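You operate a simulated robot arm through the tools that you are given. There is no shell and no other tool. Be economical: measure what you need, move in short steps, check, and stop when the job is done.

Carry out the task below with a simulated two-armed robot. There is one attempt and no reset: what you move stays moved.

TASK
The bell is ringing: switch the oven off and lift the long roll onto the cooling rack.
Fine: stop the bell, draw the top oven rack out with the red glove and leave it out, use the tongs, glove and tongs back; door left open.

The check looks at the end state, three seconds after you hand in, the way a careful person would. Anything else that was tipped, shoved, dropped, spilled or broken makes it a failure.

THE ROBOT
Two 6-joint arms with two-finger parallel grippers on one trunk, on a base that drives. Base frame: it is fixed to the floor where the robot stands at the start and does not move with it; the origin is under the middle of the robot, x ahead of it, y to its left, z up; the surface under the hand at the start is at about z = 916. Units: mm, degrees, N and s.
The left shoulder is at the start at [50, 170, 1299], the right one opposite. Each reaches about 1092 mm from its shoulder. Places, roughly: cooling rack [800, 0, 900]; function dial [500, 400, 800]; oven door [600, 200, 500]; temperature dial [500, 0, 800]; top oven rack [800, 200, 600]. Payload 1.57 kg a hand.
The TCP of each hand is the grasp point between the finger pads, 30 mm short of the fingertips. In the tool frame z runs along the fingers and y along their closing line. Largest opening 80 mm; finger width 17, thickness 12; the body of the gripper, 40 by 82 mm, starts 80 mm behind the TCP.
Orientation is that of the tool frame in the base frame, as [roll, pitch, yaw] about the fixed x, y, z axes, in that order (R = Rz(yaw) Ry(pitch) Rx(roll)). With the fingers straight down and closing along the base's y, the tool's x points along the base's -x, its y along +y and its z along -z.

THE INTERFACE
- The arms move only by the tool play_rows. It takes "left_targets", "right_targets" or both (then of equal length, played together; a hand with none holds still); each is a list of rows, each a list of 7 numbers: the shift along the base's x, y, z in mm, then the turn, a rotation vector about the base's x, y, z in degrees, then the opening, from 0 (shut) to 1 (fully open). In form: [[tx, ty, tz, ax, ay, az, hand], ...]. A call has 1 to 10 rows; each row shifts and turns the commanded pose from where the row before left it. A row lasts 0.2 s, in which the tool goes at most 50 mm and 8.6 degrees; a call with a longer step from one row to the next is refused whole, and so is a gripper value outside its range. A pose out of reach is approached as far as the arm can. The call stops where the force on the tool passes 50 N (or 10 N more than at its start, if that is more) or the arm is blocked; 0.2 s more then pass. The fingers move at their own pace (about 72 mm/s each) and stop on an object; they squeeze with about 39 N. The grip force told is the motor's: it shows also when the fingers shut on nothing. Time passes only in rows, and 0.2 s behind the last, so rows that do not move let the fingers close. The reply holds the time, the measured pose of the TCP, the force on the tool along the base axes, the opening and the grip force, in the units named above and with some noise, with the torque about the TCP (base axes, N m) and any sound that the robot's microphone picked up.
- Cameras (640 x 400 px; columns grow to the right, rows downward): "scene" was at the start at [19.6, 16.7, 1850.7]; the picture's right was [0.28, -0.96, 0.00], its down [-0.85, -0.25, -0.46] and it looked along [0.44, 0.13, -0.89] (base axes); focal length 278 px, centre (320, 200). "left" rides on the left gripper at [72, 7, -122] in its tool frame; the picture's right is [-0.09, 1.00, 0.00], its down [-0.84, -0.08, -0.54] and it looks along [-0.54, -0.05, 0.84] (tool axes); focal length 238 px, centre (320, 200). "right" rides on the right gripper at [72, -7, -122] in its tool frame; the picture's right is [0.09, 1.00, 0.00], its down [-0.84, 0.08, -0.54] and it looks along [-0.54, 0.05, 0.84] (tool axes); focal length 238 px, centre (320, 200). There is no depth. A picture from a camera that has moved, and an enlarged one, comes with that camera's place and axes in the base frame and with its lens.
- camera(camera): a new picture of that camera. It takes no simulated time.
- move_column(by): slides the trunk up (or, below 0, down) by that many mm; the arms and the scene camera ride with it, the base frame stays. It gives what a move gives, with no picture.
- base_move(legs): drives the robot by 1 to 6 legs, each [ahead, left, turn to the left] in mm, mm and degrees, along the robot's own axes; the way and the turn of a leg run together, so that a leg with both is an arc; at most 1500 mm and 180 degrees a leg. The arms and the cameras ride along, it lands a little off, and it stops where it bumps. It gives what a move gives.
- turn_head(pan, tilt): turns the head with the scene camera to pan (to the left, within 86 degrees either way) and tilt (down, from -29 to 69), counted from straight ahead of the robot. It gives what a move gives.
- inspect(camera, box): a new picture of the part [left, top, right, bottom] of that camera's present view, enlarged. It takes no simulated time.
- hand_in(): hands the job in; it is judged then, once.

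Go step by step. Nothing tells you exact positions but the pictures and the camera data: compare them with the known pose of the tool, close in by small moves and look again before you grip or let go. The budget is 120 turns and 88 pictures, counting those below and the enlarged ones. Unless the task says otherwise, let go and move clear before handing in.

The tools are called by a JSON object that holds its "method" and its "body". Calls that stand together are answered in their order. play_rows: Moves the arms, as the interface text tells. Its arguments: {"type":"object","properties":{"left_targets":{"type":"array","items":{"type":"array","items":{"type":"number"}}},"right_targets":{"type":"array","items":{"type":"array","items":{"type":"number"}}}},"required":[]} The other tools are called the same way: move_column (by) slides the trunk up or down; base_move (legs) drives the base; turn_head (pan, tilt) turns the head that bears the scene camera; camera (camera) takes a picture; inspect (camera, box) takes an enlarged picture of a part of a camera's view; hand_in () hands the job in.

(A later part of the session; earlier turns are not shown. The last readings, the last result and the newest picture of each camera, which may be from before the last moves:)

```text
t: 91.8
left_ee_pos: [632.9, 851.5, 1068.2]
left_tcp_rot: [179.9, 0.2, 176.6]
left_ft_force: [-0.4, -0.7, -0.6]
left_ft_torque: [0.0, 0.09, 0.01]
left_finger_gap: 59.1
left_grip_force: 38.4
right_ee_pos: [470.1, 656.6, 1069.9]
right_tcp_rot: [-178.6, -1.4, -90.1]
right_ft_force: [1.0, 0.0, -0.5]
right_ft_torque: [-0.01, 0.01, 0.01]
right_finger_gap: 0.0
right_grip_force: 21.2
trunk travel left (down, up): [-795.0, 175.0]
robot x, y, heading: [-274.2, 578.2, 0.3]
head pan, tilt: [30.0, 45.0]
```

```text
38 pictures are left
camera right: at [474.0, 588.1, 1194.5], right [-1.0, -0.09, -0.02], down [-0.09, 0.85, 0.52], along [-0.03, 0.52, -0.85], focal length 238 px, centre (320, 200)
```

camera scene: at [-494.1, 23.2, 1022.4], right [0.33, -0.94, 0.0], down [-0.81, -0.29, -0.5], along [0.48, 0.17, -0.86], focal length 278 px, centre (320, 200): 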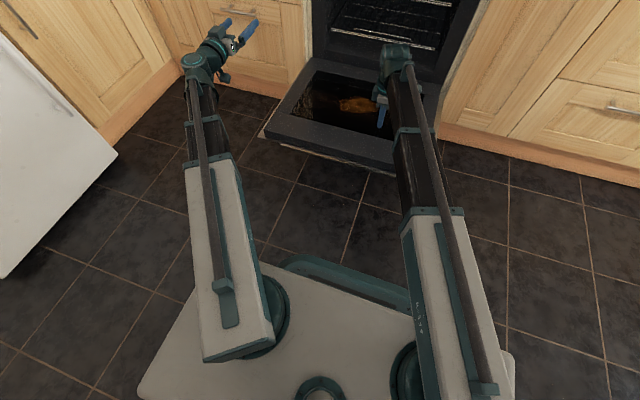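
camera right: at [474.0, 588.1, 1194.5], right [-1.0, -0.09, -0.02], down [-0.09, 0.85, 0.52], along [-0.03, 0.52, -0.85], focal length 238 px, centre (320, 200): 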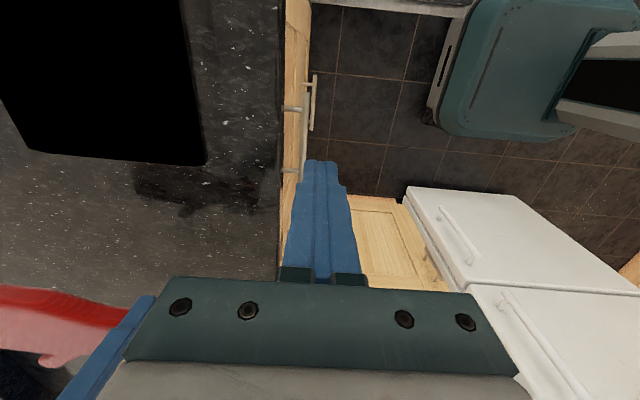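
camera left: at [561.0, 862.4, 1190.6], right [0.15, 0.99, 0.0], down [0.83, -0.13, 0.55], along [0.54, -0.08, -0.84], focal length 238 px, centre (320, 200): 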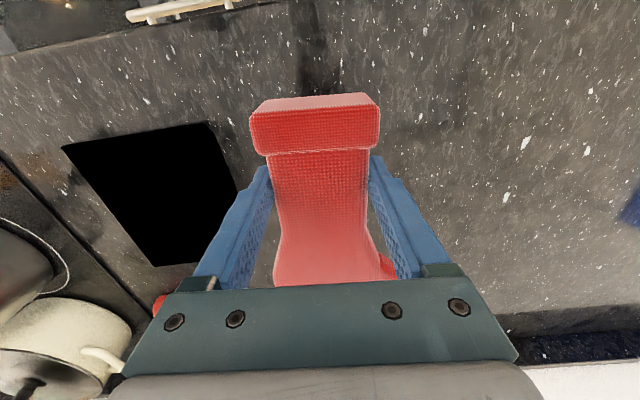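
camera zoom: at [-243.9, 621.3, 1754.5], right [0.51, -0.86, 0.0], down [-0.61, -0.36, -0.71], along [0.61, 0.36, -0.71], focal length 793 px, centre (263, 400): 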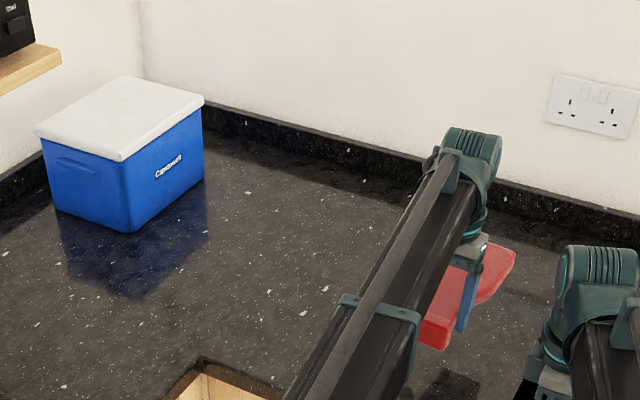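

The underside is not clear, but the rack's front has a raised wire loop the glove tip can hook behind. I'll drive back and centre on the oven to look inside.

{"method": "base_move", "body": {"legs": [[-300, 0, 0], [0, -570, 0]]}}

{"method": "play_rows", "body": {"left_targets": [[-40, 0, 0, 0, 0, 0, 0], [-40, 0, 0, 0, 0, 0, 0], [-40, 0, 0, 0, 0, 0, 0]], "right_targets": [[-10, -45, 0, 0, 0, 0, 0], [-10, -45, 0, 0, 0, 0, 0], [0, -45, 0, 0, 0, 0, 0]]}}

{"method": "move_column", "body": {"by": -390}}

{"method": "turn_head", "body": {"pan": 8, "tilt": 32}}

{"method": "camera", "body": {"camera": "scene"}}

```text
t: 96.7
left_ee_pos: [340.8, 273.1, 1069.5]
left_tcp_rot: [179.9, 0.2, 176.1]
left_ft_force: [0.4, 0.6, -0.7]
left_ft_torque: [0.04, 0.07, -0.01]
left_finger_gap: 59.0
left_grip_force: 38.8
right_ee_pos: [177.1, 79.4, 1069.5]
right_tcp_rot: [-178.7, -1.4, -90.4]
right_ft_force: [0.1, 0.2, 0.5]
right_ft_torque: [-0.01, -0.03, -0.02]
right_finger_gap: 0.1
right_grip_force: 21.3
trunk travel left (down, up): [-795.0, 175.0]
robot x, y, heading: [-565.5, 12.2, -0.1]
head pan, tilt: [30.0, 45.0]
```

```text
t: 97.5
left_ee_pos: [217.6, 274.9, 1069.6]
left_tcp_rot: [179.9, 0.3, 176.2]
left_ft_force: [-0.2, -0.8, -0.2]
left_ft_torque: [-0.01, 0.09, 0.01]
left_finger_gap: 59.0
left_grip_force: 39.2
right_ee_pos: [156.2, -56.8, 1070.3]
right_tcp_rot: [-178.7, -1.3, -90.4]
right_ft_force: [-0.2, 0.5, 0.0]
right_ft_torque: [0.02, 0.01, -0.03]
right_finger_gap: 0.0
right_grip_force: 21.7
trunk travel left (down, up): [-795.0, 175.0]
robot x, y, heading: [-564.8, 12.0, 0.0]
head pan, tilt: [30.0, 45.0]
```

```text
t: 101.2
left_ee_pos: [219.1, 275.6, 680.3]
left_tcp_rot: [179.9, 0.3, 176.1]
left_ft_force: [0.0, -0.4, -2.2]
left_ft_torque: [0.02, 0.07, -0.01]
left_finger_gap: 59.3
left_grip_force: 39.3
right_ee_pos: [157.2, -54.6, 680.7]
right_tcp_rot: [-178.7, -1.3, -90.4]
right_ft_force: [0.0, -0.7, 1.0]
right_ft_torque: [0.02, 0.01, -0.02]
right_finger_gap: 0.1
right_grip_force: 21.5
trunk travel left (down, up): [-405.0, 565.0]
robot x, y, heading: [-562.6, 9.1, 0.0]
head pan, tilt: [30.0, 45.0]
```

```text
t: 102.1
left_ee_pos: [219.6, 274.8, 679.4]
left_tcp_rot: [179.9, 0.3, 176.2]
left_ft_force: [0.3, -0.1, -0.2]
left_ft_torque: [0.01, 0.08, 0.02]
left_finger_gap: 59.0
left_grip_force: 38.9
right_ee_pos: [157.2, -55.6, 680.4]
right_tcp_rot: [-178.7, -1.4, -90.4]
right_ft_force: [-0.3, 0.0, -0.4]
right_ft_torque: [0.01, 0.0, -0.03]
right_finger_gap: 0.2
right_grip_force: 21.5
trunk travel left (down, up): [-405.0, 565.0]
robot x, y, heading: [-570.0, 7.0, -0.1]
head pan, tilt: [8.0, 32.0]
```

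```text
37 pictures are left
camera scene: at [-519.1, 22.1, 1383.9], right [0.14, -0.99, 0.0], down [-0.53, -0.07, -0.85], along [0.84, 0.12, -0.53], focal length 278 px, centre (320, 200)
```

scene: 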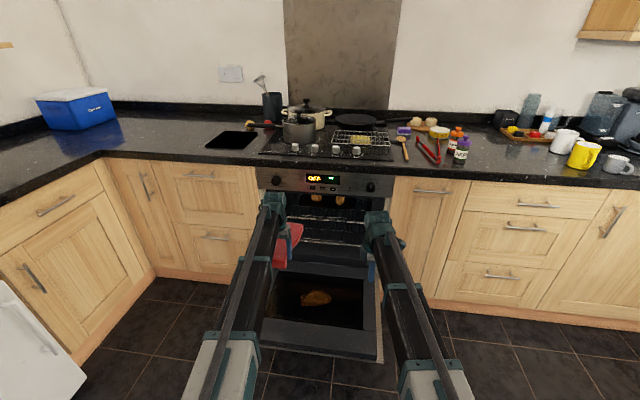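

I'll lower further to see into the cavity and zoom.

{"method": "move_column", "body": {"by": -120}}

{"method": "play_rows", "body": {"left_targets": [[-30, 30, 0, 0, 0, 0, 0], [-30, 30, 0, 0, 0, 0, 0]], "right_targets": [[-20, -40, 0, 0, 0, 0, 0], [-20, -40, 0, 0, 0, 0, 0]]}}

{"method": "inspect", "body": {"camera": "scene", "box": [240, 130, 400, 250]}}

```text
t: 103.6
left_ee_pos: [218.6, 275.4, 559.5]
left_tcp_rot: [179.9, 0.3, 176.1]
left_ft_force: [-0.3, 0.3, -0.8]
left_ft_torque: [-0.01, 0.08, -0.03]
left_finger_gap: 59.0
left_grip_force: 38.6
right_ee_pos: [157.5, -55.3, 559.0]
right_tcp_rot: [-178.8, -1.4, -90.4]
right_ft_force: [0.2, 0.0, 0.3]
right_ft_torque: [0.01, -0.02, 0.03]
right_finger_gap: 0.3
right_grip_force: 21.2
trunk travel left (down, up): [-285.0, 685.0]
robot x, y, heading: [-566.5, 9.7, 0.2]
head pan, tilt: [8.0, 32.0]
```

```text
t: 104.2
left_ee_pos: [157.2, 335.8, 559.0]
left_tcp_rot: [179.9, 0.3, 176.1]
left_ft_force: [0.7, -0.5, -1.4]
left_ft_torque: [0.0, 0.1, 0.01]
left_finger_gap: 59.0
left_grip_force: 39.4
right_ee_pos: [114.2, -135.0, 560.6]
right_tcp_rot: [-178.8, -1.3, -90.5]
right_ft_force: [-0.1, 0.8, -0.3]
right_ft_torque: [-0.01, 0.03, 0.03]
right_finger_gap: 0.0
right_grip_force: 21.0
trunk travel left (down, up): [-285.0, 685.0]
robot x, y, heading: [-564.7, 9.5, -0.2]
head pan, tilt: [8.0, 32.0]
```

```text
3.33 times, centred on (320, 190) of scene
camera zoom: at [-519.0, 22.1, 1264.0], right [0.14, -0.99, 0.0], down [-0.53, -0.07, -0.85], along [0.84, 0.12, -0.53], focal length 926 px, centre (320, 233)
```

zoom: 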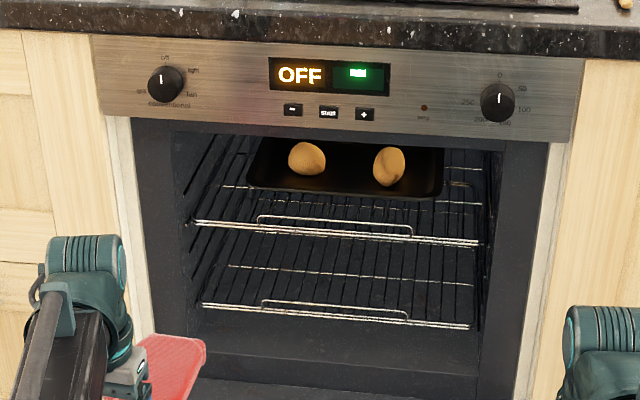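

I can see the top rack with a tray holding two rolls, and a raised front loop (y≈53–267, x≈583, top z≈587). I'll turn the left hand forward with the glove crosswise and its thumb pointing down, so the thumb hooks behind the loop.

{"method": "play_rows", "body": {"left_targets": [[0, 0, 5, 0, -8.5, 0, 0], [0, 0, 10, 0, -8.5, 0, 0], [0, 0, 13, 0, -8.5, 0, 0], [0, 0, 16, 0, -8.5, 0, 0], [0, 0, 20, 0, -8.5, 0, 0], [0, 0, 24, 0, -8.5, 0, 0], [0, 0, 26, 0, -8.5, 0, 0], [0, 0, 29, 0, -8.5, 0, 0], [0, 0, 31, 0, -8.5, 0, 0], [0, 0, 31, 0, -8.5, 0, 0]]}}

{"method": "play_rows", "body": {"left_targets": [[0, 0, 10, 0, -4.8, 0, 0], [0, 0, 0, -8.5, 0, 0, 0], [0, 0, 0, -8.5, 0, 0, 0], [0, 0, 0, -8.5, 0, 0, 0], [0, 0, 0, -8.5, 0, 0, 0], [0, 0, 0, -8.5, 0, 0, 0], [0, 0, 0, -8.5, 0, 0, 0], [0, 0, 0, -8.5, 0, 0, 0], [0, 0, 0, -8.5, 0, 0, 0], [0, 0, 0, -8.5, 0, 0, 0]]}}

{"method": "play_rows", "body": {"left_targets": [[0, 0, 0, -8.5, 0, 0, 0], [0, 0, 0, 0, 0, 0, 0]]}}

{"method": "camera", "body": {"camera": "left"}}

```text
t: 106.4
left_ee_pos: [158.4, 337.4, 761.6]
left_tcp_rot: [140.8, 83.8, 140.7]
left_ft_force: [-1.1, 0.3, -1.6]
left_ft_torque: [-0.03, 0.06, 0.03]
left_finger_gap: 59.2
left_grip_force: 38.9
left hand out of reach, approached as far as the arm can: row 1, 3
right_ee_pos: [115.8, -134.6, 560.1]
right_tcp_rot: [-178.7, -1.5, -90.3]
right_ft_force: [-0.1, 0.0, -0.2]
right_ft_torque: [-0.01, 0.0, 0.0]
right_finger_gap: 0.0
right_grip_force: 20.7
trunk travel left (down, up): [-285.0, 685.0]
robot x, y, heading: [-571.0, 12.5, 0.2]
head pan, tilt: [8.0, 32.0]
```

```text
t: 108.6
left_ee_pos: [159.9, 335.2, 779.9]
left_tcp_rot: [-90.2, 17.2, -89.9]
left_ft_force: [0.1, -0.6, -1.7]
left_ft_torque: [-0.08, 0.01, 0.02]
left_finger_gap: 59.0
left_grip_force: 39.0
left hand out of reach, approached as far as the arm can: row 1
right_ee_pos: [114.5, -134.8, 559.3]
right_tcp_rot: [-178.6, -1.4, -90.4]
right_ft_force: [0.3, -1.0, -0.1]
right_ft_torque: [-0.03, -0.01, -0.01]
right_finger_gap: 0.0
right_grip_force: 20.9
trunk travel left (down, up): [-285.0, 685.0]
robot x, y, heading: [-568.0, 9.5, 0.0]
head pan, tilt: [8.0, 32.0]
```

```text
t: 109.2
left_ee_pos: [159.0, 335.6, 779.8]
left_tcp_rot: [-90.0, 8.8, -89.9]
left_ft_force: [-0.2, 0.2, -0.6]
left_ft_torque: [-0.12, -0.01, 0.02]
left_finger_gap: 59.1
left_grip_force: 38.1
right_ee_pos: [116.0, -135.2, 560.8]
right_tcp_rot: [-178.6, -1.3, -90.4]
right_ft_force: [-1.1, 0.4, 0.0]
right_ft_torque: [-0.01, 0.02, 0.0]
right_finger_gap: 0.0
right_grip_force: 21.5
trunk travel left (down, up): [-285.0, 685.0]
robot x, y, heading: [-566.6, 4.9, -0.1]
head pan, tilt: [8.0, 32.0]
```

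```text
35 pictures are left
camera left: at [37.7, 265.7, 761.6], right [0.0, 0.24, -0.97], down [-0.54, 0.81, 0.21], along [0.84, 0.53, 0.13], focal length 238 px, centre (320, 200)
```

left: 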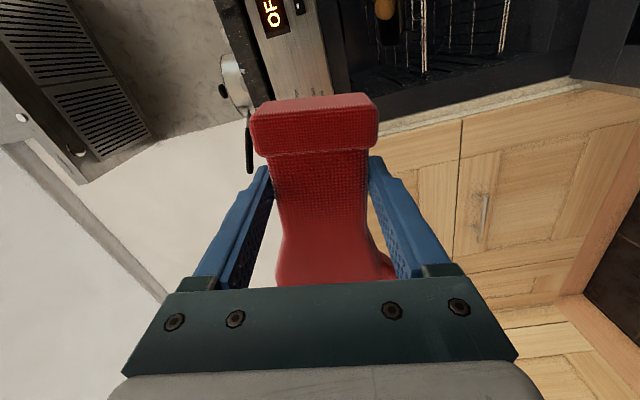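

I'll finish the roll, lower to z≈666, close the distance and line up at y≈71.

{"method": "play_rows", "body": {"left_targets": [[0, -35, 0, -8.5, 0, 0, 0], [0, -45, 0, 0, 0, 0, 0], [0, -45, 0, 0, 0, 0, 0], [0, -45, 0, 0, 0, 0, 0], [0, -45, 0, 0, 0, 0, 0], [0, -45, 0, 0, 0, 0, 0], [0, 0, 0, 0, 0, 0, 0]], "right_targets": [[-20, -20, 0, 0, 0, 0, 0], [-20, -20, 0, 0, 0, 0, 0], [-20, -20, 0, 0, 0, 0, 0], [-20, -20, 0, 0, 0, 0, 0], [0, 0, 0, 0, 0, 0, 0], [0, 0, 0, 0, 0, 0, 0], [0, 0, 0, 0, 0, 0, 0]]}}

{"method": "move_column", "body": {"by": -112}}

{"method": "base_move", "body": {"legs": [[100, 0, 0]]}}

{"method": "play_rows", "body": {"left_targets": [[45, 0, 0, 0, 0, 0, 0], [45, 0, 0, 0, 0, 0, 0], [45, 0, 0, 0, 0, 0, 0], [45, 0, 0, 0, 0, 0, 0], [0, 0, 0, 0, 0, 0, 0]]}}

{"method": "turn_head", "body": {"pan": 12, "tilt": 30}}

{"method": "inspect", "body": {"camera": "scene", "box": [220, 120, 420, 270]}}

```text
t: 110.8
left_ee_pos: [158.9, 74.7, 779.3]
left_tcp_rot: [-90.1, 0.4, -89.8]
left_ft_force: [-0.2, -0.1, -1.0]
left_ft_torque: [-0.09, 0.03, 0.01]
left_finger_gap: 59.1
left_grip_force: 39.1
right_ee_pos: [36.0, -216.3, 560.4]
right_tcp_rot: [-178.7, -1.4, -90.4]
right_ft_force: [0.3, -0.8, -0.8]
right_ft_torque: [0.0, 0.02, 0.03]
right_finger_gap: 0.0
right_grip_force: 20.8
trunk travel left (down, up): [-285.0, 685.0]
robot x, y, heading: [-567.3, 10.3, 0.1]
head pan, tilt: [8.0, 32.0]
```

```text
t: 112.2
left_ee_pos: [159.4, 75.5, 667.6]
left_tcp_rot: [-90.1, 0.3, -89.9]
left_ft_force: [0.5, 0.0, -1.4]
left_ft_torque: [-0.07, 0.02, -0.04]
left_finger_gap: 59.2
left_grip_force: 39.0
right_ee_pos: [35.4, -215.3, 448.5]
right_tcp_rot: [-178.7, -1.3, -90.4]
right_ft_force: [0.4, 0.3, -0.5]
right_ft_torque: [0.02, -0.01, -0.01]
right_finger_gap: 0.0
right_grip_force: 21.1
trunk travel left (down, up): [-173.0, 797.0]
robot x, y, heading: [-566.2, 4.3, -0.0]
head pan, tilt: [8.0, 32.0]
```

```text
t: 113.3
left_ee_pos: [258.0, 75.3, 666.8]
left_tcp_rot: [-90.1, 0.5, -89.9]
left_ft_force: [0.3, 0.0, -0.7]
left_ft_torque: [-0.09, 0.05, 0.0]
left_finger_gap: 58.8
left_grip_force: 38.8
right_ee_pos: [134.6, -216.2, 448.5]
right_tcp_rot: [-178.6, -1.4, -90.5]
right_ft_force: [-0.2, 0.6, 0.4]
right_ft_torque: [0.01, 0.02, -0.02]
right_finger_gap: 0.0
right_grip_force: 21.1
trunk travel left (down, up): [-173.0, 797.0]
robot x, y, heading: [-467.6, 9.4, -0.1]
head pan, tilt: [8.0, 32.0]
```

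```text
t: 114.5
left_ee_pos: [439.8, 74.6, 666.9]
left_tcp_rot: [-90.0, 0.3, -89.9]
left_ft_force: [0.3, 0.0, -1.9]
left_ft_torque: [-0.11, 0.04, -0.01]
left_finger_gap: 59.2
left_grip_force: 38.7
left hand out of reach, approached as far as the arm can: row 4
right_ee_pos: [134.4, -216.3, 448.1]
right_tcp_rot: [-178.7, -1.4, -90.4]
right_ft_force: [-0.3, -0.2, 0.5]
right_ft_torque: [0.01, 0.01, -0.02]
right_finger_gap: 0.0
right_grip_force: 21.4
trunk travel left (down, up): [-173.0, 797.0]
robot x, y, heading: [-467.4, 7.2, -0.2]
head pan, tilt: [8.0, 32.0]
```

```text
t: 115.2
left_ee_pos: [439.7, 75.0, 668.2]
left_tcp_rot: [-90.0, 0.4, -89.9]
left_ft_force: [0.6, -0.1, -0.3]
left_ft_torque: [-0.07, 0.01, -0.01]
left_finger_gap: 59.1
left_grip_force: 39.3
right_ee_pos: [134.7, -216.5, 448.6]
right_tcp_rot: [-178.7, -1.4, -90.5]
right_ft_force: [-0.8, -0.3, 0.8]
right_ft_torque: [0.01, -0.01, 0.01]
right_finger_gap: 0.0
right_grip_force: 21.7
trunk travel left (down, up): [-173.0, 797.0]
robot x, y, heading: [-469.5, 13.8, 0.1]
head pan, tilt: [12.0, 30.0]
```

```text
2.67 times, centred on (320, 195) of scene
camera zoom: at [-420.5, 28.2, 1155.1], right [0.21, -0.98, 0.0], down [-0.49, -0.1, -0.87], along [0.85, 0.18, -0.5], focal length 740 px, centre (320, 213)
```

zoom: 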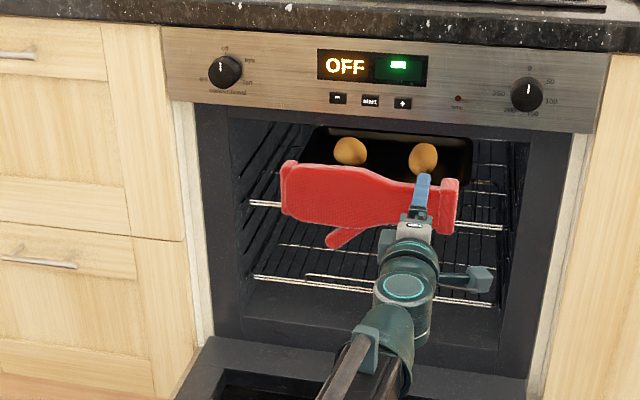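

The pose is just as planned, with the thumb about 73 mm below the hand axis. Advancing so the thumb passes over the loop.

{"method": "play_rows", "body": {"left_targets": [[40, 0, 0, 0, 0, 0, 0], [40, 0, 0, 0, 0, 0, 0], [40, 0, 0, 0, 0, 0, 0], [20, 0, 0, 0, 0, 0, 0], [10, 0, 0, 0, 0, 0, 0], [0, 0, 0, 0, 0, 0, 0]]}}

{"method": "inspect", "body": {"camera": "scene", "box": [270, 140, 390, 230]}}

```text
t: 116.6
left_ee_pos: [588.6, 74.4, 668.7]
left_tcp_rot: [-90.1, 0.4, -90.0]
left_ft_force: [-9.4, -0.2, 4.7]
left_ft_torque: [0.36, 0.89, 1.22]
left_finger_gap: 59.6
left_grip_force: 39.1
right_ee_pos: [134.0, -214.7, 449.5]
right_tcp_rot: [-178.7, -1.4, -90.5]
right_ft_force: [-0.2, -0.3, 0.2]
right_ft_torque: [0.03, -0.02, 0.01]
right_finger_gap: 0.0
right_grip_force: 21.7
trunk travel left (down, up): [-173.0, 797.0]
robot x, y, heading: [-468.8, 12.3, 0.1]
head pan, tilt: [12.0, 30.0]
```

```text
4.44 times, centred on (330, 185) of scene
camera zoom: at [-421.6, 28.1, 1155.2], right [0.21, -0.98, 0.0], down [-0.49, -0.1, -0.87], along [0.85, 0.18, -0.5], focal length 1234 px, centre (276, 267)
```

zoom: 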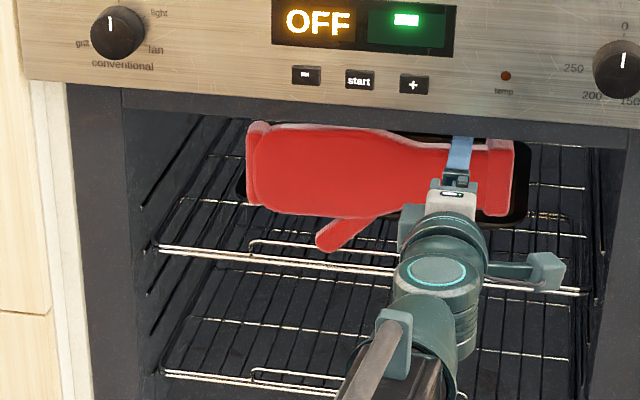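

The thumb tip has touched the loop, so it reaches lower than I thought. I'll back off, raise 16 mm and pass over it.

{"method": "play_rows", "body": {"left_targets": [[-20, 0, 0, 0, 0, 0, 0], [-10, 0, 0, 0, 0, 0, 0]]}}

{"method": "move_column", "body": {"by": 16}}

{"method": "play_rows", "body": {"left_targets": [[15, 0, 0, 0, 0, 0, 0], [15, 0, 0, 0, 0, 0, 0], [10, 0, 0, 0, 0, 0, 0], [0, 0, 0, 0, 0, 0, 0]]}}

{"method": "inspect", "body": {"camera": "scene", "box": [270, 140, 390, 230]}}

```text
t: 117.2
left_ee_pos: [558.5, 74.9, 667.3]
left_tcp_rot: [-90.1, 0.2, -89.9]
left_ft_force: [0.0, -0.6, -0.9]
left_ft_torque: [-0.05, -0.01, 0.01]
left_finger_gap: 59.1
left_grip_force: 38.4
left hand out of reach, approached as far as the arm can: row 1
right_ee_pos: [135.6, -215.8, 447.6]
right_tcp_rot: [-178.7, -1.5, -90.5]
right_ft_force: [-1.0, 0.4, -0.5]
right_ft_torque: [0.01, -0.01, 0.0]
right_finger_gap: 0.0
right_grip_force: 21.4
trunk travel left (down, up): [-173.0, 797.0]
robot x, y, heading: [-464.8, 12.7, -0.5]
head pan, tilt: [12.0, 30.0]
```

```text
t: 117.7
left_ee_pos: [559.7, 73.9, 675.2]
left_tcp_rot: [-90.4, 0.0, -89.9]
left_ft_force: [1.4, -0.4, -37.0]
left_ft_torque: [0.15, 0.87, 0.03]
left_finger_gap: 59.0
left_grip_force: 39.1
right_ee_pos: [135.9, -216.1, 456.7]
right_tcp_rot: [-179.0, -1.4, -90.5]
right_ft_force: [0.8, -0.4, 0.0]
right_ft_torque: [-0.01, 0.03, 0.02]
right_finger_gap: 0.2
right_grip_force: 20.9
trunk travel left (down, up): [-185.0, 785.0]
robot x, y, heading: [-467.8, 7.7, 0.0]
head pan, tilt: [12.0, 30.0]
stopped: the force on the tool passed its limit at 66 N (the readings are from after the stop); the commanded pose is now the measured one
```

```text
t: 118.0
left_ee_pos: [557.6, 75.7, 675.2]
left_tcp_rot: [-90.4, -0.1, -90.0]
left_ft_force: [-1.2, -0.3, -41.6]
left_ft_torque: [0.26, 0.86, 0.03]
left_finger_gap: 59.0
left_grip_force: 39.6
right_ee_pos: [136.0, -216.4, 456.8]
right_tcp_rot: [-179.0, -1.4, -90.5]
right_ft_force: [0.6, 0.3, 0.4]
right_ft_torque: [-0.02, -0.03, -0.02]
right_finger_gap: 0.0
right_grip_force: 21.3
trunk travel left (down, up): [-185.0, 785.0]
robot x, y, heading: [-470.4, 7.9, 0.1]
head pan, tilt: [12.0, 30.0]
stopped in row 1 (left hand): the force on the tool passed its limit at 66 N (the readings are from after the stop); the commanded pose is now the measured one
```

```text
4.44 times, centred on (330, 185) of scene
camera zoom: at [-416.8, 28.4, 1166.3], right [0.21, -0.98, 0.0], down [-0.49, -0.1, -0.86], along [0.85, 0.18, -0.5], focal length 1234 px, centre (276, 267)
```

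zoom: 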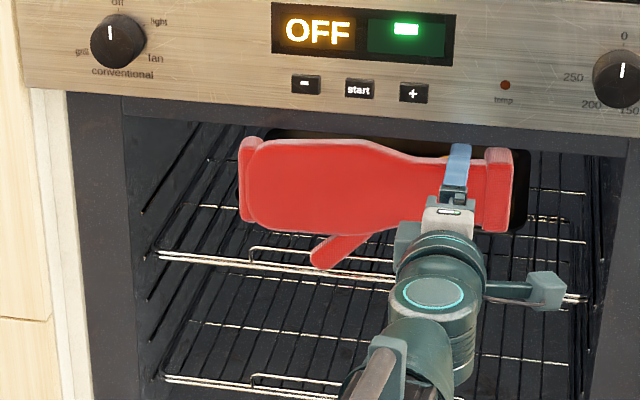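

The upper finger met the cavity's top lip, so there's no room to go higher. Instead I'll enter left of the loop where only the lower bar is, then slide sideways behind the loop.

{"method": "move_column", "body": {"by": -9}}

{"method": "play_rows", "body": {"left_targets": [[-35, 0, 0, 0, 0, 0, 0], [-15, 20, 0, 0, 0, 0, 0], [0, 30, 0, 0, 0, 0, 0], [0, 30, 0, 0, 0, 0, 0], [0, 0, 0, 0, 0, 0, 0], [25, 0, 0, 0, 0, 0, 0], [20, 0, 0, 0, 0, 0, 0], [0, 0, 0, 0, 0, 0, 0]]}}

{"method": "inspect", "body": {"camera": "scene", "box": [270, 140, 390, 230]}}

```text
t: 118.5
left_ee_pos: [557.7, 74.1, 670.1]
left_tcp_rot: [-90.2, 0.0, -89.9]
left_ft_force: [-0.1, -0.5, -1.4]
left_ft_torque: [-0.08, -0.02, 0.02]
left_finger_gap: 59.1
left_grip_force: 38.5
right_ee_pos: [133.7, -216.3, 450.6]
right_tcp_rot: [-178.7, -1.4, -90.5]
right_ft_force: [0.3, -0.3, -0.3]
right_ft_torque: [-0.01, 0.02, -0.01]
right_finger_gap: 0.0
right_grip_force: 21.4
trunk travel left (down, up): [-176.0, 794.0]
robot x, y, heading: [-466.9, 11.2, -0.1]
head pan, tilt: [12.0, 30.0]
```

```text
t: 120.3
left_ee_pos: [551.4, 154.2, 670.5]
left_tcp_rot: [-90.2, -0.1, -89.9]
left_ft_force: [0.1, 0.4, -0.9]
left_ft_torque: [-0.09, 0.03, -0.01]
left_finger_gap: 59.2
left_grip_force: 39.2
right_ee_pos: [134.9, -216.2, 451.2]
right_tcp_rot: [-178.8, -1.4, -90.6]
right_ft_force: [-0.2, -1.5, 0.3]
right_ft_torque: [0.0, -0.02, -0.01]
right_finger_gap: 0.1
right_grip_force: 21.4
trunk travel left (down, up): [-176.0, 794.0]
robot x, y, heading: [-470.3, 9.0, -0.1]
head pan, tilt: [12.0, 30.0]
```

```text
4.44 times, centred on (330, 185) of scene
camera zoom: at [-420.8, 28.2, 1157.8], right [0.21, -0.98, 0.0], down [-0.49, -0.1, -0.87], along [0.85, 0.18, -0.5], focal length 1234 px, centre (276, 267)
```

zoom: 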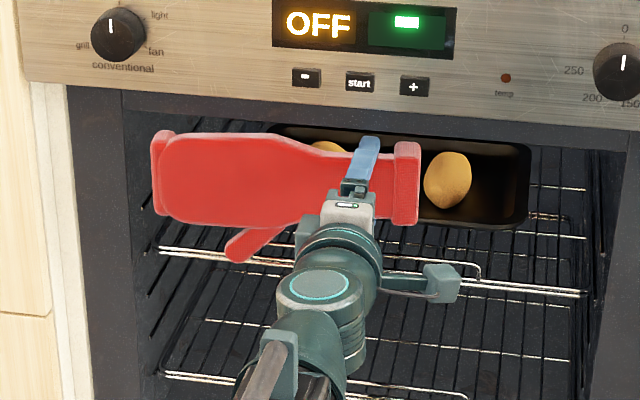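

The thumb is now left of the loop's end. Moving in, then sliding right behind the loop.

{"method": "play_rows", "body": {"left_targets": [[15, 0, 0, 0, 0, 0, 0], [15, 0, 0, 0, 0, 0, 0], [12, 0, 0, 0, 0, 0, 0], [0, 0, 0, 0, 0, 0, 0]]}}

{"method": "inspect", "body": {"camera": "scene", "box": [270, 140, 390, 230]}}

```text
t: 121.3
left_ee_pos: [593.1, 154.8, 670.2]
left_tcp_rot: [-90.1, 0.1, -89.9]
left_ft_force: [-4.9, 2.7, -0.3]
left_ft_torque: [0.73, 0.03, 0.31]
left_finger_gap: 59.3
left_grip_force: 38.9
right_ee_pos: [134.2, -216.4, 451.4]
right_tcp_rot: [-178.7, -1.4, -90.5]
right_ft_force: [-0.9, -0.3, -0.1]
right_ft_torque: [-0.01, 0.01, 0.0]
right_finger_gap: 0.0
right_grip_force: 21.3
trunk travel left (down, up): [-176.0, 794.0]
robot x, y, heading: [-468.5, 7.2, 0.2]
head pan, tilt: [12.0, 30.0]
```

```text
4.44 times, centred on (330, 185) of scene
camera zoom: at [-421.2, 28.2, 1157.9], right [0.21, -0.98, 0.0], down [-0.49, -0.1, -0.87], along [0.85, 0.18, -0.5], focal length 1234 px, centre (276, 267)
```

zoom: 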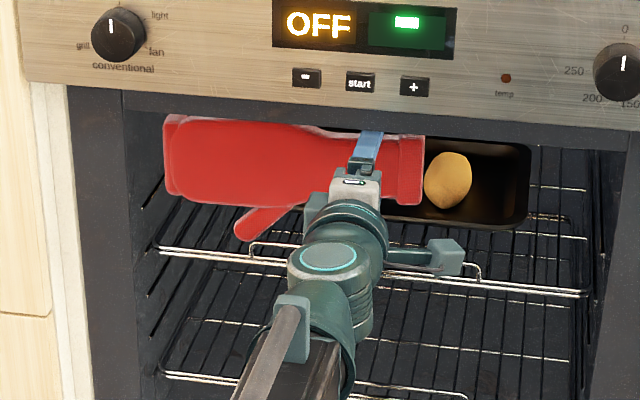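

{"method": "play_rows", "body": {"left_targets": [[10, 5, 0, 0, 0, 0, 0], [5, -15, 0, 0, 0, 0, 0], [0, -20, 0, 0, 0, 0, 0], [0, -20, 0, 0, 0, 0, 0], [0, 0, 0, 0, 0, 0, 0]]}}

{"method": "inspect", "body": {"camera": "scene", "box": [270, 140, 390, 230]}}

```text
t: 122.5
left_ee_pos: [608.9, 104.3, 671.3]
left_tcp_rot: [-90.1, 0.0, -90.1]
left_ft_force: [0.2, 2.1, 0.4]
left_ft_torque: [0.34, -0.04, -0.02]
left_finger_gap: 59.0
left_grip_force: 38.5
right_ee_pos: [133.8, -216.5, 451.5]
right_tcp_rot: [-178.7, -1.4, -90.6]
right_ft_force: [0.1, 0.7, -0.2]
right_ft_torque: [0.03, -0.03, 0.03]
right_finger_gap: 0.0
right_grip_force: 21.9
trunk travel left (down, up): [-176.0, 794.0]
robot x, y, heading: [-468.8, 9.1, -0.0]
head pan, tilt: [12.0, 30.0]
```

```text
4.44 times, centred on (330, 185) of scene
camera zoom: at [-420.8, 28.3, 1157.8], right [0.21, -0.98, 0.0], down [-0.49, -0.1, -0.87], along [0.85, 0.18, -0.5], focal length 1234 px, centre (276, 267)
```

zoom: 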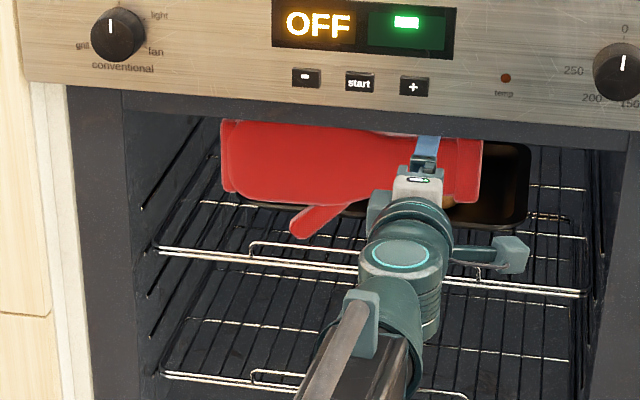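

The thumb is behind the loop. I'll lower slightly and start pulling.

{"method": "move_column", "body": {"by": -10}}

{"method": "play_rows", "body": {"left_targets": [[-15, 0, 0, 0, 0, 0, 0], [-15, 0, 0, 0, 0, 0, 0], [-20, 0, 0, 0, 0, 0, 0], [-20, 0, 0, 0, 0, 0, 0], [0, 0, 0, 0, 0, 0, 0]]}}

{"method": "inspect", "body": {"camera": "scene", "box": [270, 140, 390, 230]}}

```text
t: 123.1
left_ee_pos: [606.4, 99.8, 665.7]
left_tcp_rot: [-89.9, 0.2, -90.2]
left_ft_force: [3.8, -9.4, 42.1]
left_ft_torque: [1.61, 0.44, -0.49]
left_finger_gap: 59.7
left_grip_force: 38.9
right_ee_pos: [133.4, -217.2, 444.1]
right_tcp_rot: [-178.6, -1.4, -90.4]
right_ft_force: [1.0, -0.2, 0.0]
right_ft_torque: [-0.03, 0.01, 0.04]
right_finger_gap: 0.3
right_grip_force: 21.4
trunk travel left (down, up): [-166.0, 804.0]
robot x, y, heading: [-470.1, 8.7, -0.2]
head pan, tilt: [12.0, 30.0]
```

```text
t: 124.3
left_ee_pos: [536.1, 104.6, 664.9]
left_tcp_rot: [-89.7, 0.1, -89.9]
left_ft_force: [4.1, -8.5, 47.4]
left_ft_torque: [1.53, -0.49, -0.77]
left_finger_gap: 59.5
left_grip_force: 39.2
right_ee_pos: [133.0, -215.4, 443.7]
right_tcp_rot: [-178.5, -1.4, -90.5]
right_ft_force: [-0.6, 0.0, -0.8]
right_ft_torque: [-0.02, 0.0, -0.02]
right_finger_gap: 0.0
right_grip_force: 21.2
trunk travel left (down, up): [-166.0, 804.0]
robot x, y, heading: [-468.6, 9.7, 0.1]
head pan, tilt: [12.0, 30.0]
```

```text
4.44 times, centred on (330, 185) of scene
camera zoom: at [-425.5, 27.2, 1148.1], right [0.21, -0.98, 0.0], down [-0.49, -0.1, -0.87], along [0.85, 0.18, -0.5], focal length 1234 px, centre (276, 267)
```

zoom: 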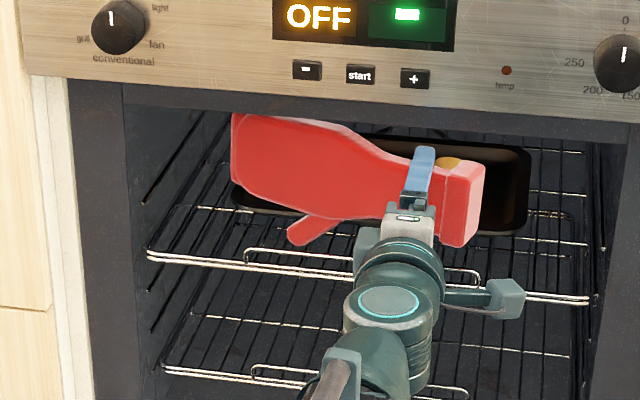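

The rack has come out about 25 mm, but I was pressing down hard (47 N) and the glove pivoted a little. I'll relieve the pressure and keep pulling.

{"method": "move_column", "body": {"by": 6}}

{"method": "play_rows", "body": {"left_targets": [[-12, 0, 0, 0, 0, 0, 0], [-12, 0, 0, 0, 0, 0, 0], [-12, 0, 0, 0, 0, 0, 0], [-12, 0, 0, 0, 0, 0, 0], [0, 0, 0, 0, 0, 0, 0]]}}

{"method": "inspect", "body": {"camera": "scene", "box": [270, 140, 390, 230]}}

```text
t: 124.9
left_ee_pos: [538.7, 105.1, 666.3]
left_tcp_rot: [-90.1, -0.4, -89.8]
left_ft_force: [-7.8, -6.3, 4.7]
left_ft_torque: [-0.42, -0.18, 1.02]
left_finger_gap: 59.4
left_grip_force: 39.1
right_ee_pos: [133.4, -215.7, 446.2]
right_tcp_rot: [-178.6, -1.4, -90.6]
right_ft_force: [0.9, -0.6, 0.4]
right_ft_torque: [-0.01, 0.0, 0.0]
right_finger_gap: 0.2
right_grip_force: 20.8
trunk travel left (down, up): [-172.0, 798.0]
robot x, y, heading: [-466.8, 12.4, 0.3]
head pan, tilt: [12.0, 30.0]
```

```text
t: 126.1
left_ee_pos: [490.0, 105.0, 666.5]
left_tcp_rot: [-90.1, 0.0, -90.0]
left_ft_force: [-1.4, 3.3, 6.6]
left_ft_torque: [1.1, -0.18, 0.28]
left_finger_gap: 59.4
left_grip_force: 38.8
right_ee_pos: [134.6, -216.1, 447.6]
right_tcp_rot: [-178.7, -1.4, -90.4]
right_ft_force: [-0.3, -0.4, 0.9]
right_ft_torque: [0.02, -0.02, 0.03]
right_finger_gap: 0.0
right_grip_force: 21.4
trunk travel left (down, up): [-172.0, 798.0]
robot x, y, heading: [-465.9, 11.4, -0.2]
head pan, tilt: [12.0, 30.0]
```

```text
4.44 times, centred on (330, 185) of scene
camera zoom: at [-421.7, 28.2, 1153.9], right [0.21, -0.98, 0.0], down [-0.49, -0.1, -0.87], along [0.85, 0.18, -0.5], focal length 1234 px, centre (276, 267)
```

zoom: 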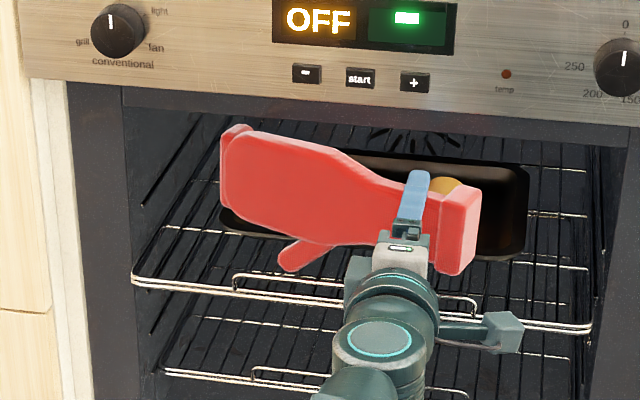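

The rack is following smoothly with small forces. Continuing.

{"method": "play_rows", "body": {"left_targets": [[-15, 0, 0, 0, 0, 0, 0], [-18, 0, 0, 0, 0, 0, 0], [-18, 0, 0, 0, 0, 0, 0], [-18, 0, 0, 0, 0, 0, 0], [-18, 0, 0, 0, 0, 0, 0], [0, 0, 0, 0, 0, 0, 0]]}}

{"method": "inspect", "body": {"camera": "scene", "box": [260, 140, 400, 245]}}

```text
t: 127.5
left_ee_pos: [403.8, 105.1, 667.2]
left_tcp_rot: [-90.0, 0.0, -89.9]
left_ft_force: [-1.2, -1.0, 5.0]
left_ft_torque: [0.51, -0.08, 0.07]
left_finger_gap: 59.5
left_grip_force: 38.7
right_ee_pos: [133.7, -216.1, 448.7]
right_tcp_rot: [-178.7, -1.4, -90.5]
right_ft_force: [-0.1, 0.2, 0.2]
right_ft_torque: [0.02, 0.03, -0.01]
right_finger_gap: 0.0
right_grip_force: 21.9
trunk travel left (down, up): [-172.0, 798.0]
robot x, y, heading: [-469.1, 6.7, -0.1]
head pan, tilt: [12.0, 30.0]
```

```text
3.81 times, centred on (330, 192) of scene
camera zoom: at [-421.4, 28.0, 1153.8], right [0.21, -0.98, 0.0], down [-0.49, -0.1, -0.87], along [0.85, 0.18, -0.5], focal length 1058 px, centre (282, 229)
```

zoom: 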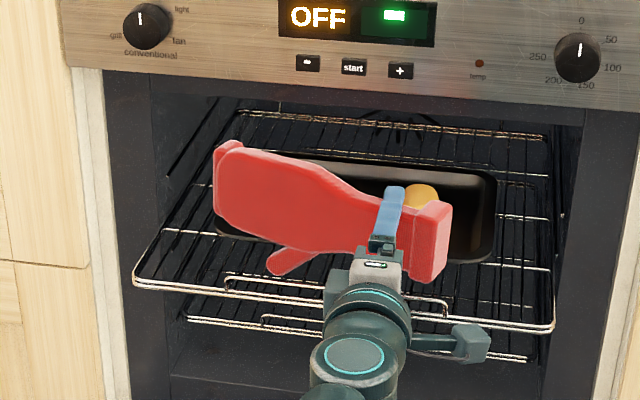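

The rack is out about 150 mm. I'll pull roughly 110 mm more, watching that it stays level.

{"method": "play_rows", "body": {"left_targets": [[-18, 0, 0, 0, 0, 0, 0], [-18, 0, 0, 0, 0, 0, 0], [-18, 0, 0, 0, 0, 0, 0], [-18, 0, 0, 0, 0, 0, 0], [-18, 0, 0, 0, 0, 0, 0], [-18, 0, 0, 0, 0, 0, 0], [0, 0, 0, 0, 0, 0, 0]]}}

{"method": "inspect", "body": {"camera": "scene", "box": [240, 130, 420, 265]}}

```text
t: 129.1
left_ee_pos: [295.0, 104.3, 667.9]
left_tcp_rot: [-90.0, 0.1, -89.9]
left_ft_force: [-0.8, -2.1, 4.2]
left_ft_torque: [0.41, -0.07, 0.07]
left_finger_gap: 59.3
left_grip_force: 39.3
right_ee_pos: [133.0, -215.5, 447.2]
right_tcp_rot: [-178.7, -1.4, -90.6]
right_ft_force: [0.1, 0.0, -0.3]
right_ft_torque: [0.02, -0.04, -0.02]
right_finger_gap: 0.0
right_grip_force: 21.3
trunk travel left (down, up): [-172.0, 798.0]
robot x, y, heading: [-468.8, 9.0, 0.0]
head pan, tilt: [12.0, 30.0]
```

```text
2.96 times, centred on (330, 198) of scene
camera zoom: at [-421.3, 28.0, 1153.8], right [0.21, -0.98, 0.0], down [-0.49, -0.1, -0.87], along [0.85, 0.18, -0.5], focal length 823 px, centre (290, 207)
```

zoom: 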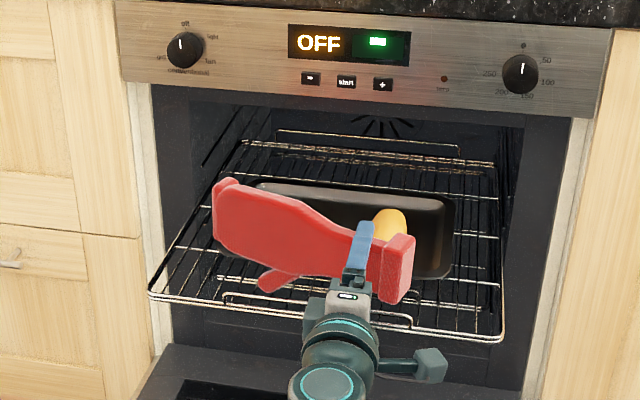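

It's level and moving well. I'll pull 45 mm more for access, then unhook by easing forward and lifting.

{"method": "play_rows", "body": {"left_targets": [[-15, 0, 0, 0, 0, 0, 0], [-15, 0, 0, 0, 0, 0, 0], [-15, 0, 0, 0, 0, 0, 0], [0, 0, 0, 0, 0, 0, 0], [6, 0, 0, 0, 0, 0, 0], [0, 0, 0, 0, 0, 0, 0]]}}

{"method": "move_column", "body": {"by": 30}}

{"method": "move_column", "body": {"by": 120}}

{"method": "camera", "body": {"camera": "scene"}}

{"method": "camera", "body": {"camera": "left"}}

```text
t: 130.5
left_ee_pos: [258.0, 103.9, 668.5]
left_tcp_rot: [-90.1, 0.0, -89.8]
left_ft_force: [-0.6, -0.1, 6.4]
left_ft_torque: [0.81, -0.33, 0.02]
left_finger_gap: 59.2
left_grip_force: 39.0
right_ee_pos: [134.1, -215.8, 447.0]
right_tcp_rot: [-178.7, -1.4, -90.5]
right_ft_force: [-0.7, -0.2, 0.7]
right_ft_torque: [0.01, 0.01, 0.02]
right_finger_gap: 0.1
right_grip_force: 22.0
trunk travel left (down, up): [-172.0, 798.0]
robot x, y, heading: [-468.1, 10.1, 0.0]
head pan, tilt: [12.0, 30.0]
```

```text
t: 131.2
left_ee_pos: [258.9, 104.3, 695.5]
left_tcp_rot: [-90.1, 0.0, -89.8]
left_ft_force: [-0.3, -0.5, -0.8]
left_ft_torque: [-0.07, 0.04, 0.01]
left_finger_gap: 59.4
left_grip_force: 39.2
right_ee_pos: [134.6, -216.0, 477.0]
right_tcp_rot: [-178.7, -1.4, -90.5]
right_ft_force: [-0.5, 0.0, 1.4]
right_ft_torque: [0.0, 0.02, 0.03]
right_finger_gap: 0.3
right_grip_force: 21.6
trunk travel left (down, up): [-202.0, 768.0]
robot x, y, heading: [-467.2, 11.1, 0.0]
head pan, tilt: [12.0, 30.0]
```

```text
t: 132.7
left_ee_pos: [259.1, 103.8, 815.9]
left_tcp_rot: [-90.1, 0.0, -89.9]
left_ft_force: [0.4, 0.1, -1.6]
left_ft_torque: [-0.09, 0.04, -0.01]
left_finger_gap: 59.2
left_grip_force: 39.2
right_ee_pos: [133.8, -216.8, 596.4]
right_tcp_rot: [-178.7, -1.5, -90.5]
right_ft_force: [0.0, 0.1, -0.1]
right_ft_torque: [0.01, -0.02, 0.0]
right_finger_gap: 0.0
right_grip_force: 20.9
trunk travel left (down, up): [-322.0, 648.0]
robot x, y, heading: [-469.2, 8.8, 0.3]
head pan, tilt: [12.0, 30.0]
```

```text
24 pictures are left
camera scene: at [-420.8, 28.2, 1303.8], right [0.21, -0.98, 0.0], down [-0.49, -0.1, -0.87], along [0.85, 0.18, -0.5], focal length 278 px, centre (320, 200)
```

scene: 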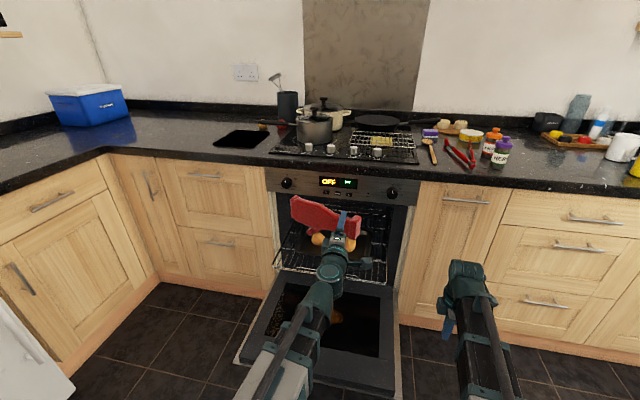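

```text
23 pictures are left
camera left: at [137.1, 32.2, 809.2], right [0.0, 0.09, -1.0], down [-0.54, 0.84, 0.08], along [0.84, 0.54, 0.05], focal length 238 px, centre (320, 200)
```

left: 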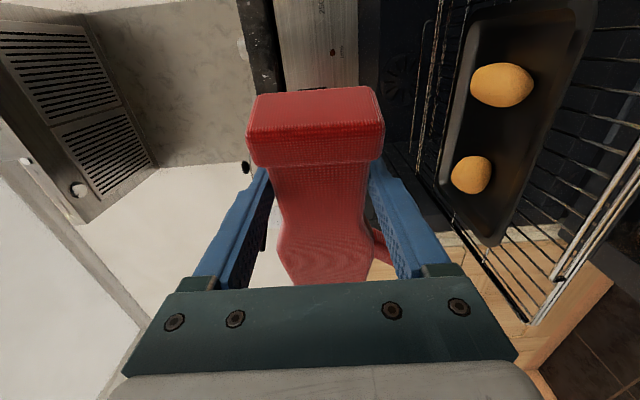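

The rack is out and the glove unhooked; the long roll is at about (404,81) and the round one at (421,194). Now I'll return the glove: raise, then turn the hand back to fingers-down.

{"method": "move_column", "body": {"by": 390}}

{"method": "play_rows", "body": {"left_targets": [[0, 0, 0, 8.5, 0, 0, 0], [0, 0, 0, 8.5, 0, 0, 0], [0, 0, 0, 8.5, 0, 0, 0], [0, 0, 0, 8.5, 0, 0, 0], [0, 0, 0, 8.5, 0, 0, 0], [0, 0, 0, 8.5, 0, 0, 0], [0, 0, 0, 8.5, 0, 0, 0], [0, 0, 0, 8.5, 0, 0, 0], [0, 0, 0, 8.5, 0, 0, 0], [0, 0, 0, 8.5, 0, 0, 0]]}}

{"method": "play_rows", "body": {"left_targets": [[0, 10, 0, 5, 0, 0, 0], [0, 10, -16, 0, 8.5, 0, 0], [0, 10, -16, 0, 8.5, 0, 0], [0, 10, -18, 0, 8.5, 0, 0], [0, 10, -20, 0, 8.5, 0, 0], [0, 10, -22, 0, 8.5, 0, 0], [0, 10, -24, 0, 8.5, 0, 0], [0, 10, -25, 0, 8.5, 0, 0], [0, 10, -25, 0, 8.5, 0, 0], [0, 0, -25, 0, 8.5, 0, 0]]}}

{"method": "base_move", "body": {"legs": [[0, 575, 0], [196, 0, 0]]}}

```text
t: 136.5
left_ee_pos: [259.0, 104.6, 1204.7]
left_tcp_rot: [-90.2, 0.0, -89.9]
left_ft_force: [-1.4, -1.0, -0.6]
left_ft_torque: [-0.09, 0.1, 0.02]
left_finger_gap: 59.2
left_grip_force: 39.1
right_ee_pos: [134.0, -215.4, 985.7]
right_tcp_rot: [-178.7, -1.3, -90.5]
right_ft_force: [0.4, -0.1, 0.0]
right_ft_torque: [0.02, 0.01, 0.0]
right_finger_gap: 0.0
right_grip_force: 21.4
trunk travel left (down, up): [-712.0, 258.0]
robot x, y, heading: [-471.9, 9.7, -0.1]
head pan, tilt: [12.0, 30.0]
```

```text
t: 138.7
left_ee_pos: [258.4, 103.8, 1206.9]
left_tcp_rot: [-89.9, 85.1, -89.7]
left_ft_force: [0.2, 0.6, -0.2]
left_ft_torque: [-0.01, 0.05, 0.03]
left_finger_gap: 59.4
left_grip_force: 39.2
right_ee_pos: [134.4, -216.6, 987.2]
right_tcp_rot: [-178.7, -1.4, -90.5]
right_ft_force: [0.0, 0.1, -0.3]
right_ft_torque: [0.0, 0.01, -0.01]
right_finger_gap: 0.0
right_grip_force: 21.1
trunk travel left (down, up): [-712.0, 258.0]
robot x, y, heading: [-467.3, 6.9, -0.3]
head pan, tilt: [12.0, 30.0]
```

```text
t: 140.9
left_ee_pos: [234.9, 59.2, 1000.7]
left_tcp_rot: [168.4, 17.1, 179.6]
left_ft_force: [-0.3, -0.7, -0.6]
left_ft_torque: [-0.03, 0.08, -0.01]
left_finger_gap: 59.2
left_grip_force: 39.2
left hand out of reach, approached as far as the arm can: row 2, 3, 4, 5, 6, 7, 8, 9, 10
right_ee_pos: [135.4, -215.3, 985.8]
right_tcp_rot: [-178.8, -1.4, -90.6]
right_ft_force: [0.7, -0.4, -0.2]
right_ft_torque: [-0.02, 0.03, 0.0]
right_finger_gap: 0.0
right_grip_force: 20.6
trunk travel left (down, up): [-712.0, 258.0]
robot x, y, heading: [-470.5, 13.8, 0.1]
head pan, tilt: [12.0, 30.0]
```

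```text
t: 145.3
left_ee_pos: [422.6, 650.7, 1000.5]
left_tcp_rot: [168.4, 17.2, -179.1]
left_ft_force: [0.0, -0.2, -1.2]
left_ft_torque: [0.05, 0.09, 0.02]
left_finger_gap: 59.4
left_grip_force: 39.0
right_ee_pos: [327.9, 373.7, 985.7]
right_tcp_rot: [-178.8, -1.4, -89.2]
right_ft_force: [-0.1, -0.4, -0.8]
right_ft_torque: [0.03, 0.0, -0.02]
right_finger_gap: 0.0
right_grip_force: 21.3
trunk travel left (down, up): [-712.0, 258.0]
robot x, y, heading: [-280.6, 587.3, 1.4]
head pan, tilt: [12.0, 30.0]
```

I'll move the glove over its old place and correct the tilt.

{"method": "play_rows", "body": {"left_targets": [[32, 33, 0, -4, 0, 0, 0], [35, 33, 0, -4, 0, 0, 0], [35, 33, 0, -3.5, 0, 0, 0], [35, 33, 0, 0, 0, -2, 0], [35, 33, 0, 0, 0, -2, 0], [36, 34, 0, 0, 2, -1, 0], [0, 0, 0, 0, 0, 0, 0]]}}

{"method": "camera", "body": {"camera": "left"}}

```text
t: 146.9
left_ee_pos: [621.9, 781.2, 1005.7]
left_tcp_rot: [165.5, 19.0, -179.7]
left_ft_force: [-0.4, 0.8, -0.8]
left_ft_torque: [-0.04, 0.1, 0.0]
left_finger_gap: 59.1
left_grip_force: 39.2
left hand out of reach, approached as far as the arm can: row 1, 2, 3, 4, 5, 6
right_ee_pos: [327.9, 373.5, 986.8]
right_tcp_rot: [-178.7, -1.4, -89.2]
right_ft_force: [-0.2, -0.5, -0.2]
right_ft_torque: [-0.01, -0.02, -0.03]
right_finger_gap: 0.0
right_grip_force: 21.3
trunk travel left (down, up): [-712.0, 258.0]
robot x, y, heading: [-275.7, 584.0, 1.3]
head pan, tilt: [12.0, 30.0]
```

```text
22 pictures are left
camera left: at [515.8, 757.9, 1094.6], right [0.0, 0.96, 0.27], down [0.63, -0.21, 0.75], along [0.78, 0.17, -0.61], focal length 238 px, centre (320, 200)
```

left: 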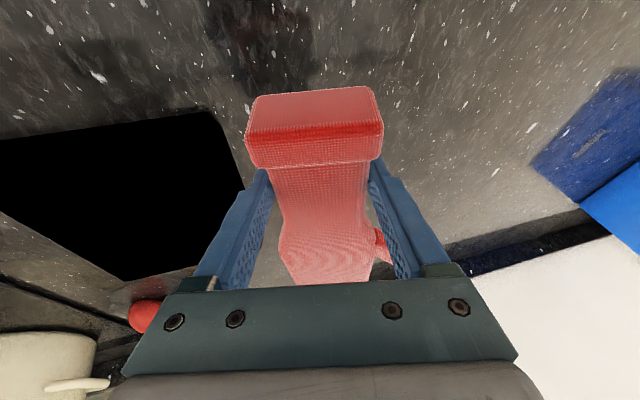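

The side tilt remains because my height was inconsistent with the tilt. Correcting with matching z.

{"method": "play_rows", "body": {"left_targets": [[2, 15, -3, -5, 1.5, 0, 0], [2, 15, -3, -5, 1.5, 0, 0], [2, 15, -2, -4.5, 2, 0, 0], [4, 25, -1, 0, 1, -2, 0], [0, 0, 0, 0, 0, -1.5, 0], [0, 0, 0, 0, 0, 0, 0]]}}

```text
t: 148.3
left_ee_pos: [632.1, 802.7, 1000.0]
left_tcp_rot: [165.3, 14.8, -177.4]
left_ft_force: [-0.1, 0.8, -1.3]
left_ft_torque: [-0.05, 0.12, 0.04]
left_finger_gap: 59.3
left_grip_force: 38.7
left hand out of reach, approached as far as the arm can: row 1, 2, 3, 4, 5
right_ee_pos: [327.5, 373.7, 986.9]
right_tcp_rot: [-178.6, -1.4, -89.2]
right_ft_force: [0.0, 0.1, -0.4]
right_ft_torque: [0.0, -0.02, 0.03]
right_finger_gap: 0.0
right_grip_force: 21.5
trunk travel left (down, up): [-712.0, 258.0]
robot x, y, heading: [-284.2, 586.7, 1.1]
head pan, tilt: [12.0, 30.0]
```

The wrist seems stuck tilted toward 48°. I'll bring the hand to plain vertical, which that configuration allows, then let the counter flatten the glove as I set it down.

{"method": "play_rows", "body": {"left_targets": [[0, 10, -4, -5.2, 4.6, 0, 0], [0, 10, -3, -5.2, 4.6, 0, 0], [0, 10, -2, -5.2, 4.6, 0, 0], [0, 0, 0, 0, 0, 0, 0]]}}

{"method": "play_rows", "body": {"left_targets": [[0, 10, 0, 0, 0, 0, 0], [0, 10, 0, 0, 0, 0, 0], [0, 0, 0, 0, 0, 0, 0]]}}

```text
t: 149.3
left_ee_pos: [632.1, 799.0, 995.8]
left_tcp_rot: [163.9, 2.2, -174.1]
left_ft_force: [2.0, 0.3, 4.8]
left_ft_torque: [-0.04, -1.32, -0.04]
left_finger_gap: 59.0
left_grip_force: 38.8
left hand out of reach, approached as far as the arm can: row 1, 2, 3
right_ee_pos: [327.1, 374.1, 987.7]
right_tcp_rot: [-178.7, -1.5, -89.3]
right_ft_force: [0.5, 0.3, -0.1]
right_ft_torque: [0.0, 0.03, 0.03]
right_finger_gap: 0.0
right_grip_force: 21.3
trunk travel left (down, up): [-712.0, 258.0]
robot x, y, heading: [-278.2, 585.9, 1.1]
head pan, tilt: [12.0, 30.0]
```

```text
t: 150.1
left_ee_pos: [631.1, 812.1, 995.3]
left_tcp_rot: [164.0, 2.4, -173.3]
left_ft_force: [-0.5, -0.7, -0.6]
left_ft_torque: [-0.03, 0.09, -0.02]
left_finger_gap: 59.2
left_grip_force: 39.4
left hand out of reach, approached as far as the arm can: row 2
right_ee_pos: [327.0, 373.6, 986.7]
right_tcp_rot: [-178.7, -1.4, -89.2]
right_ft_force: [0.7, 0.3, 0.9]
right_ft_torque: [0.05, -0.03, 0.01]
right_finger_gap: 0.0
right_grip_force: 21.5
trunk travel left (down, up): [-712.0, 258.0]
robot x, y, heading: [-280.3, 591.2, 1.0]
head pan, tilt: [12.0, 30.0]
```

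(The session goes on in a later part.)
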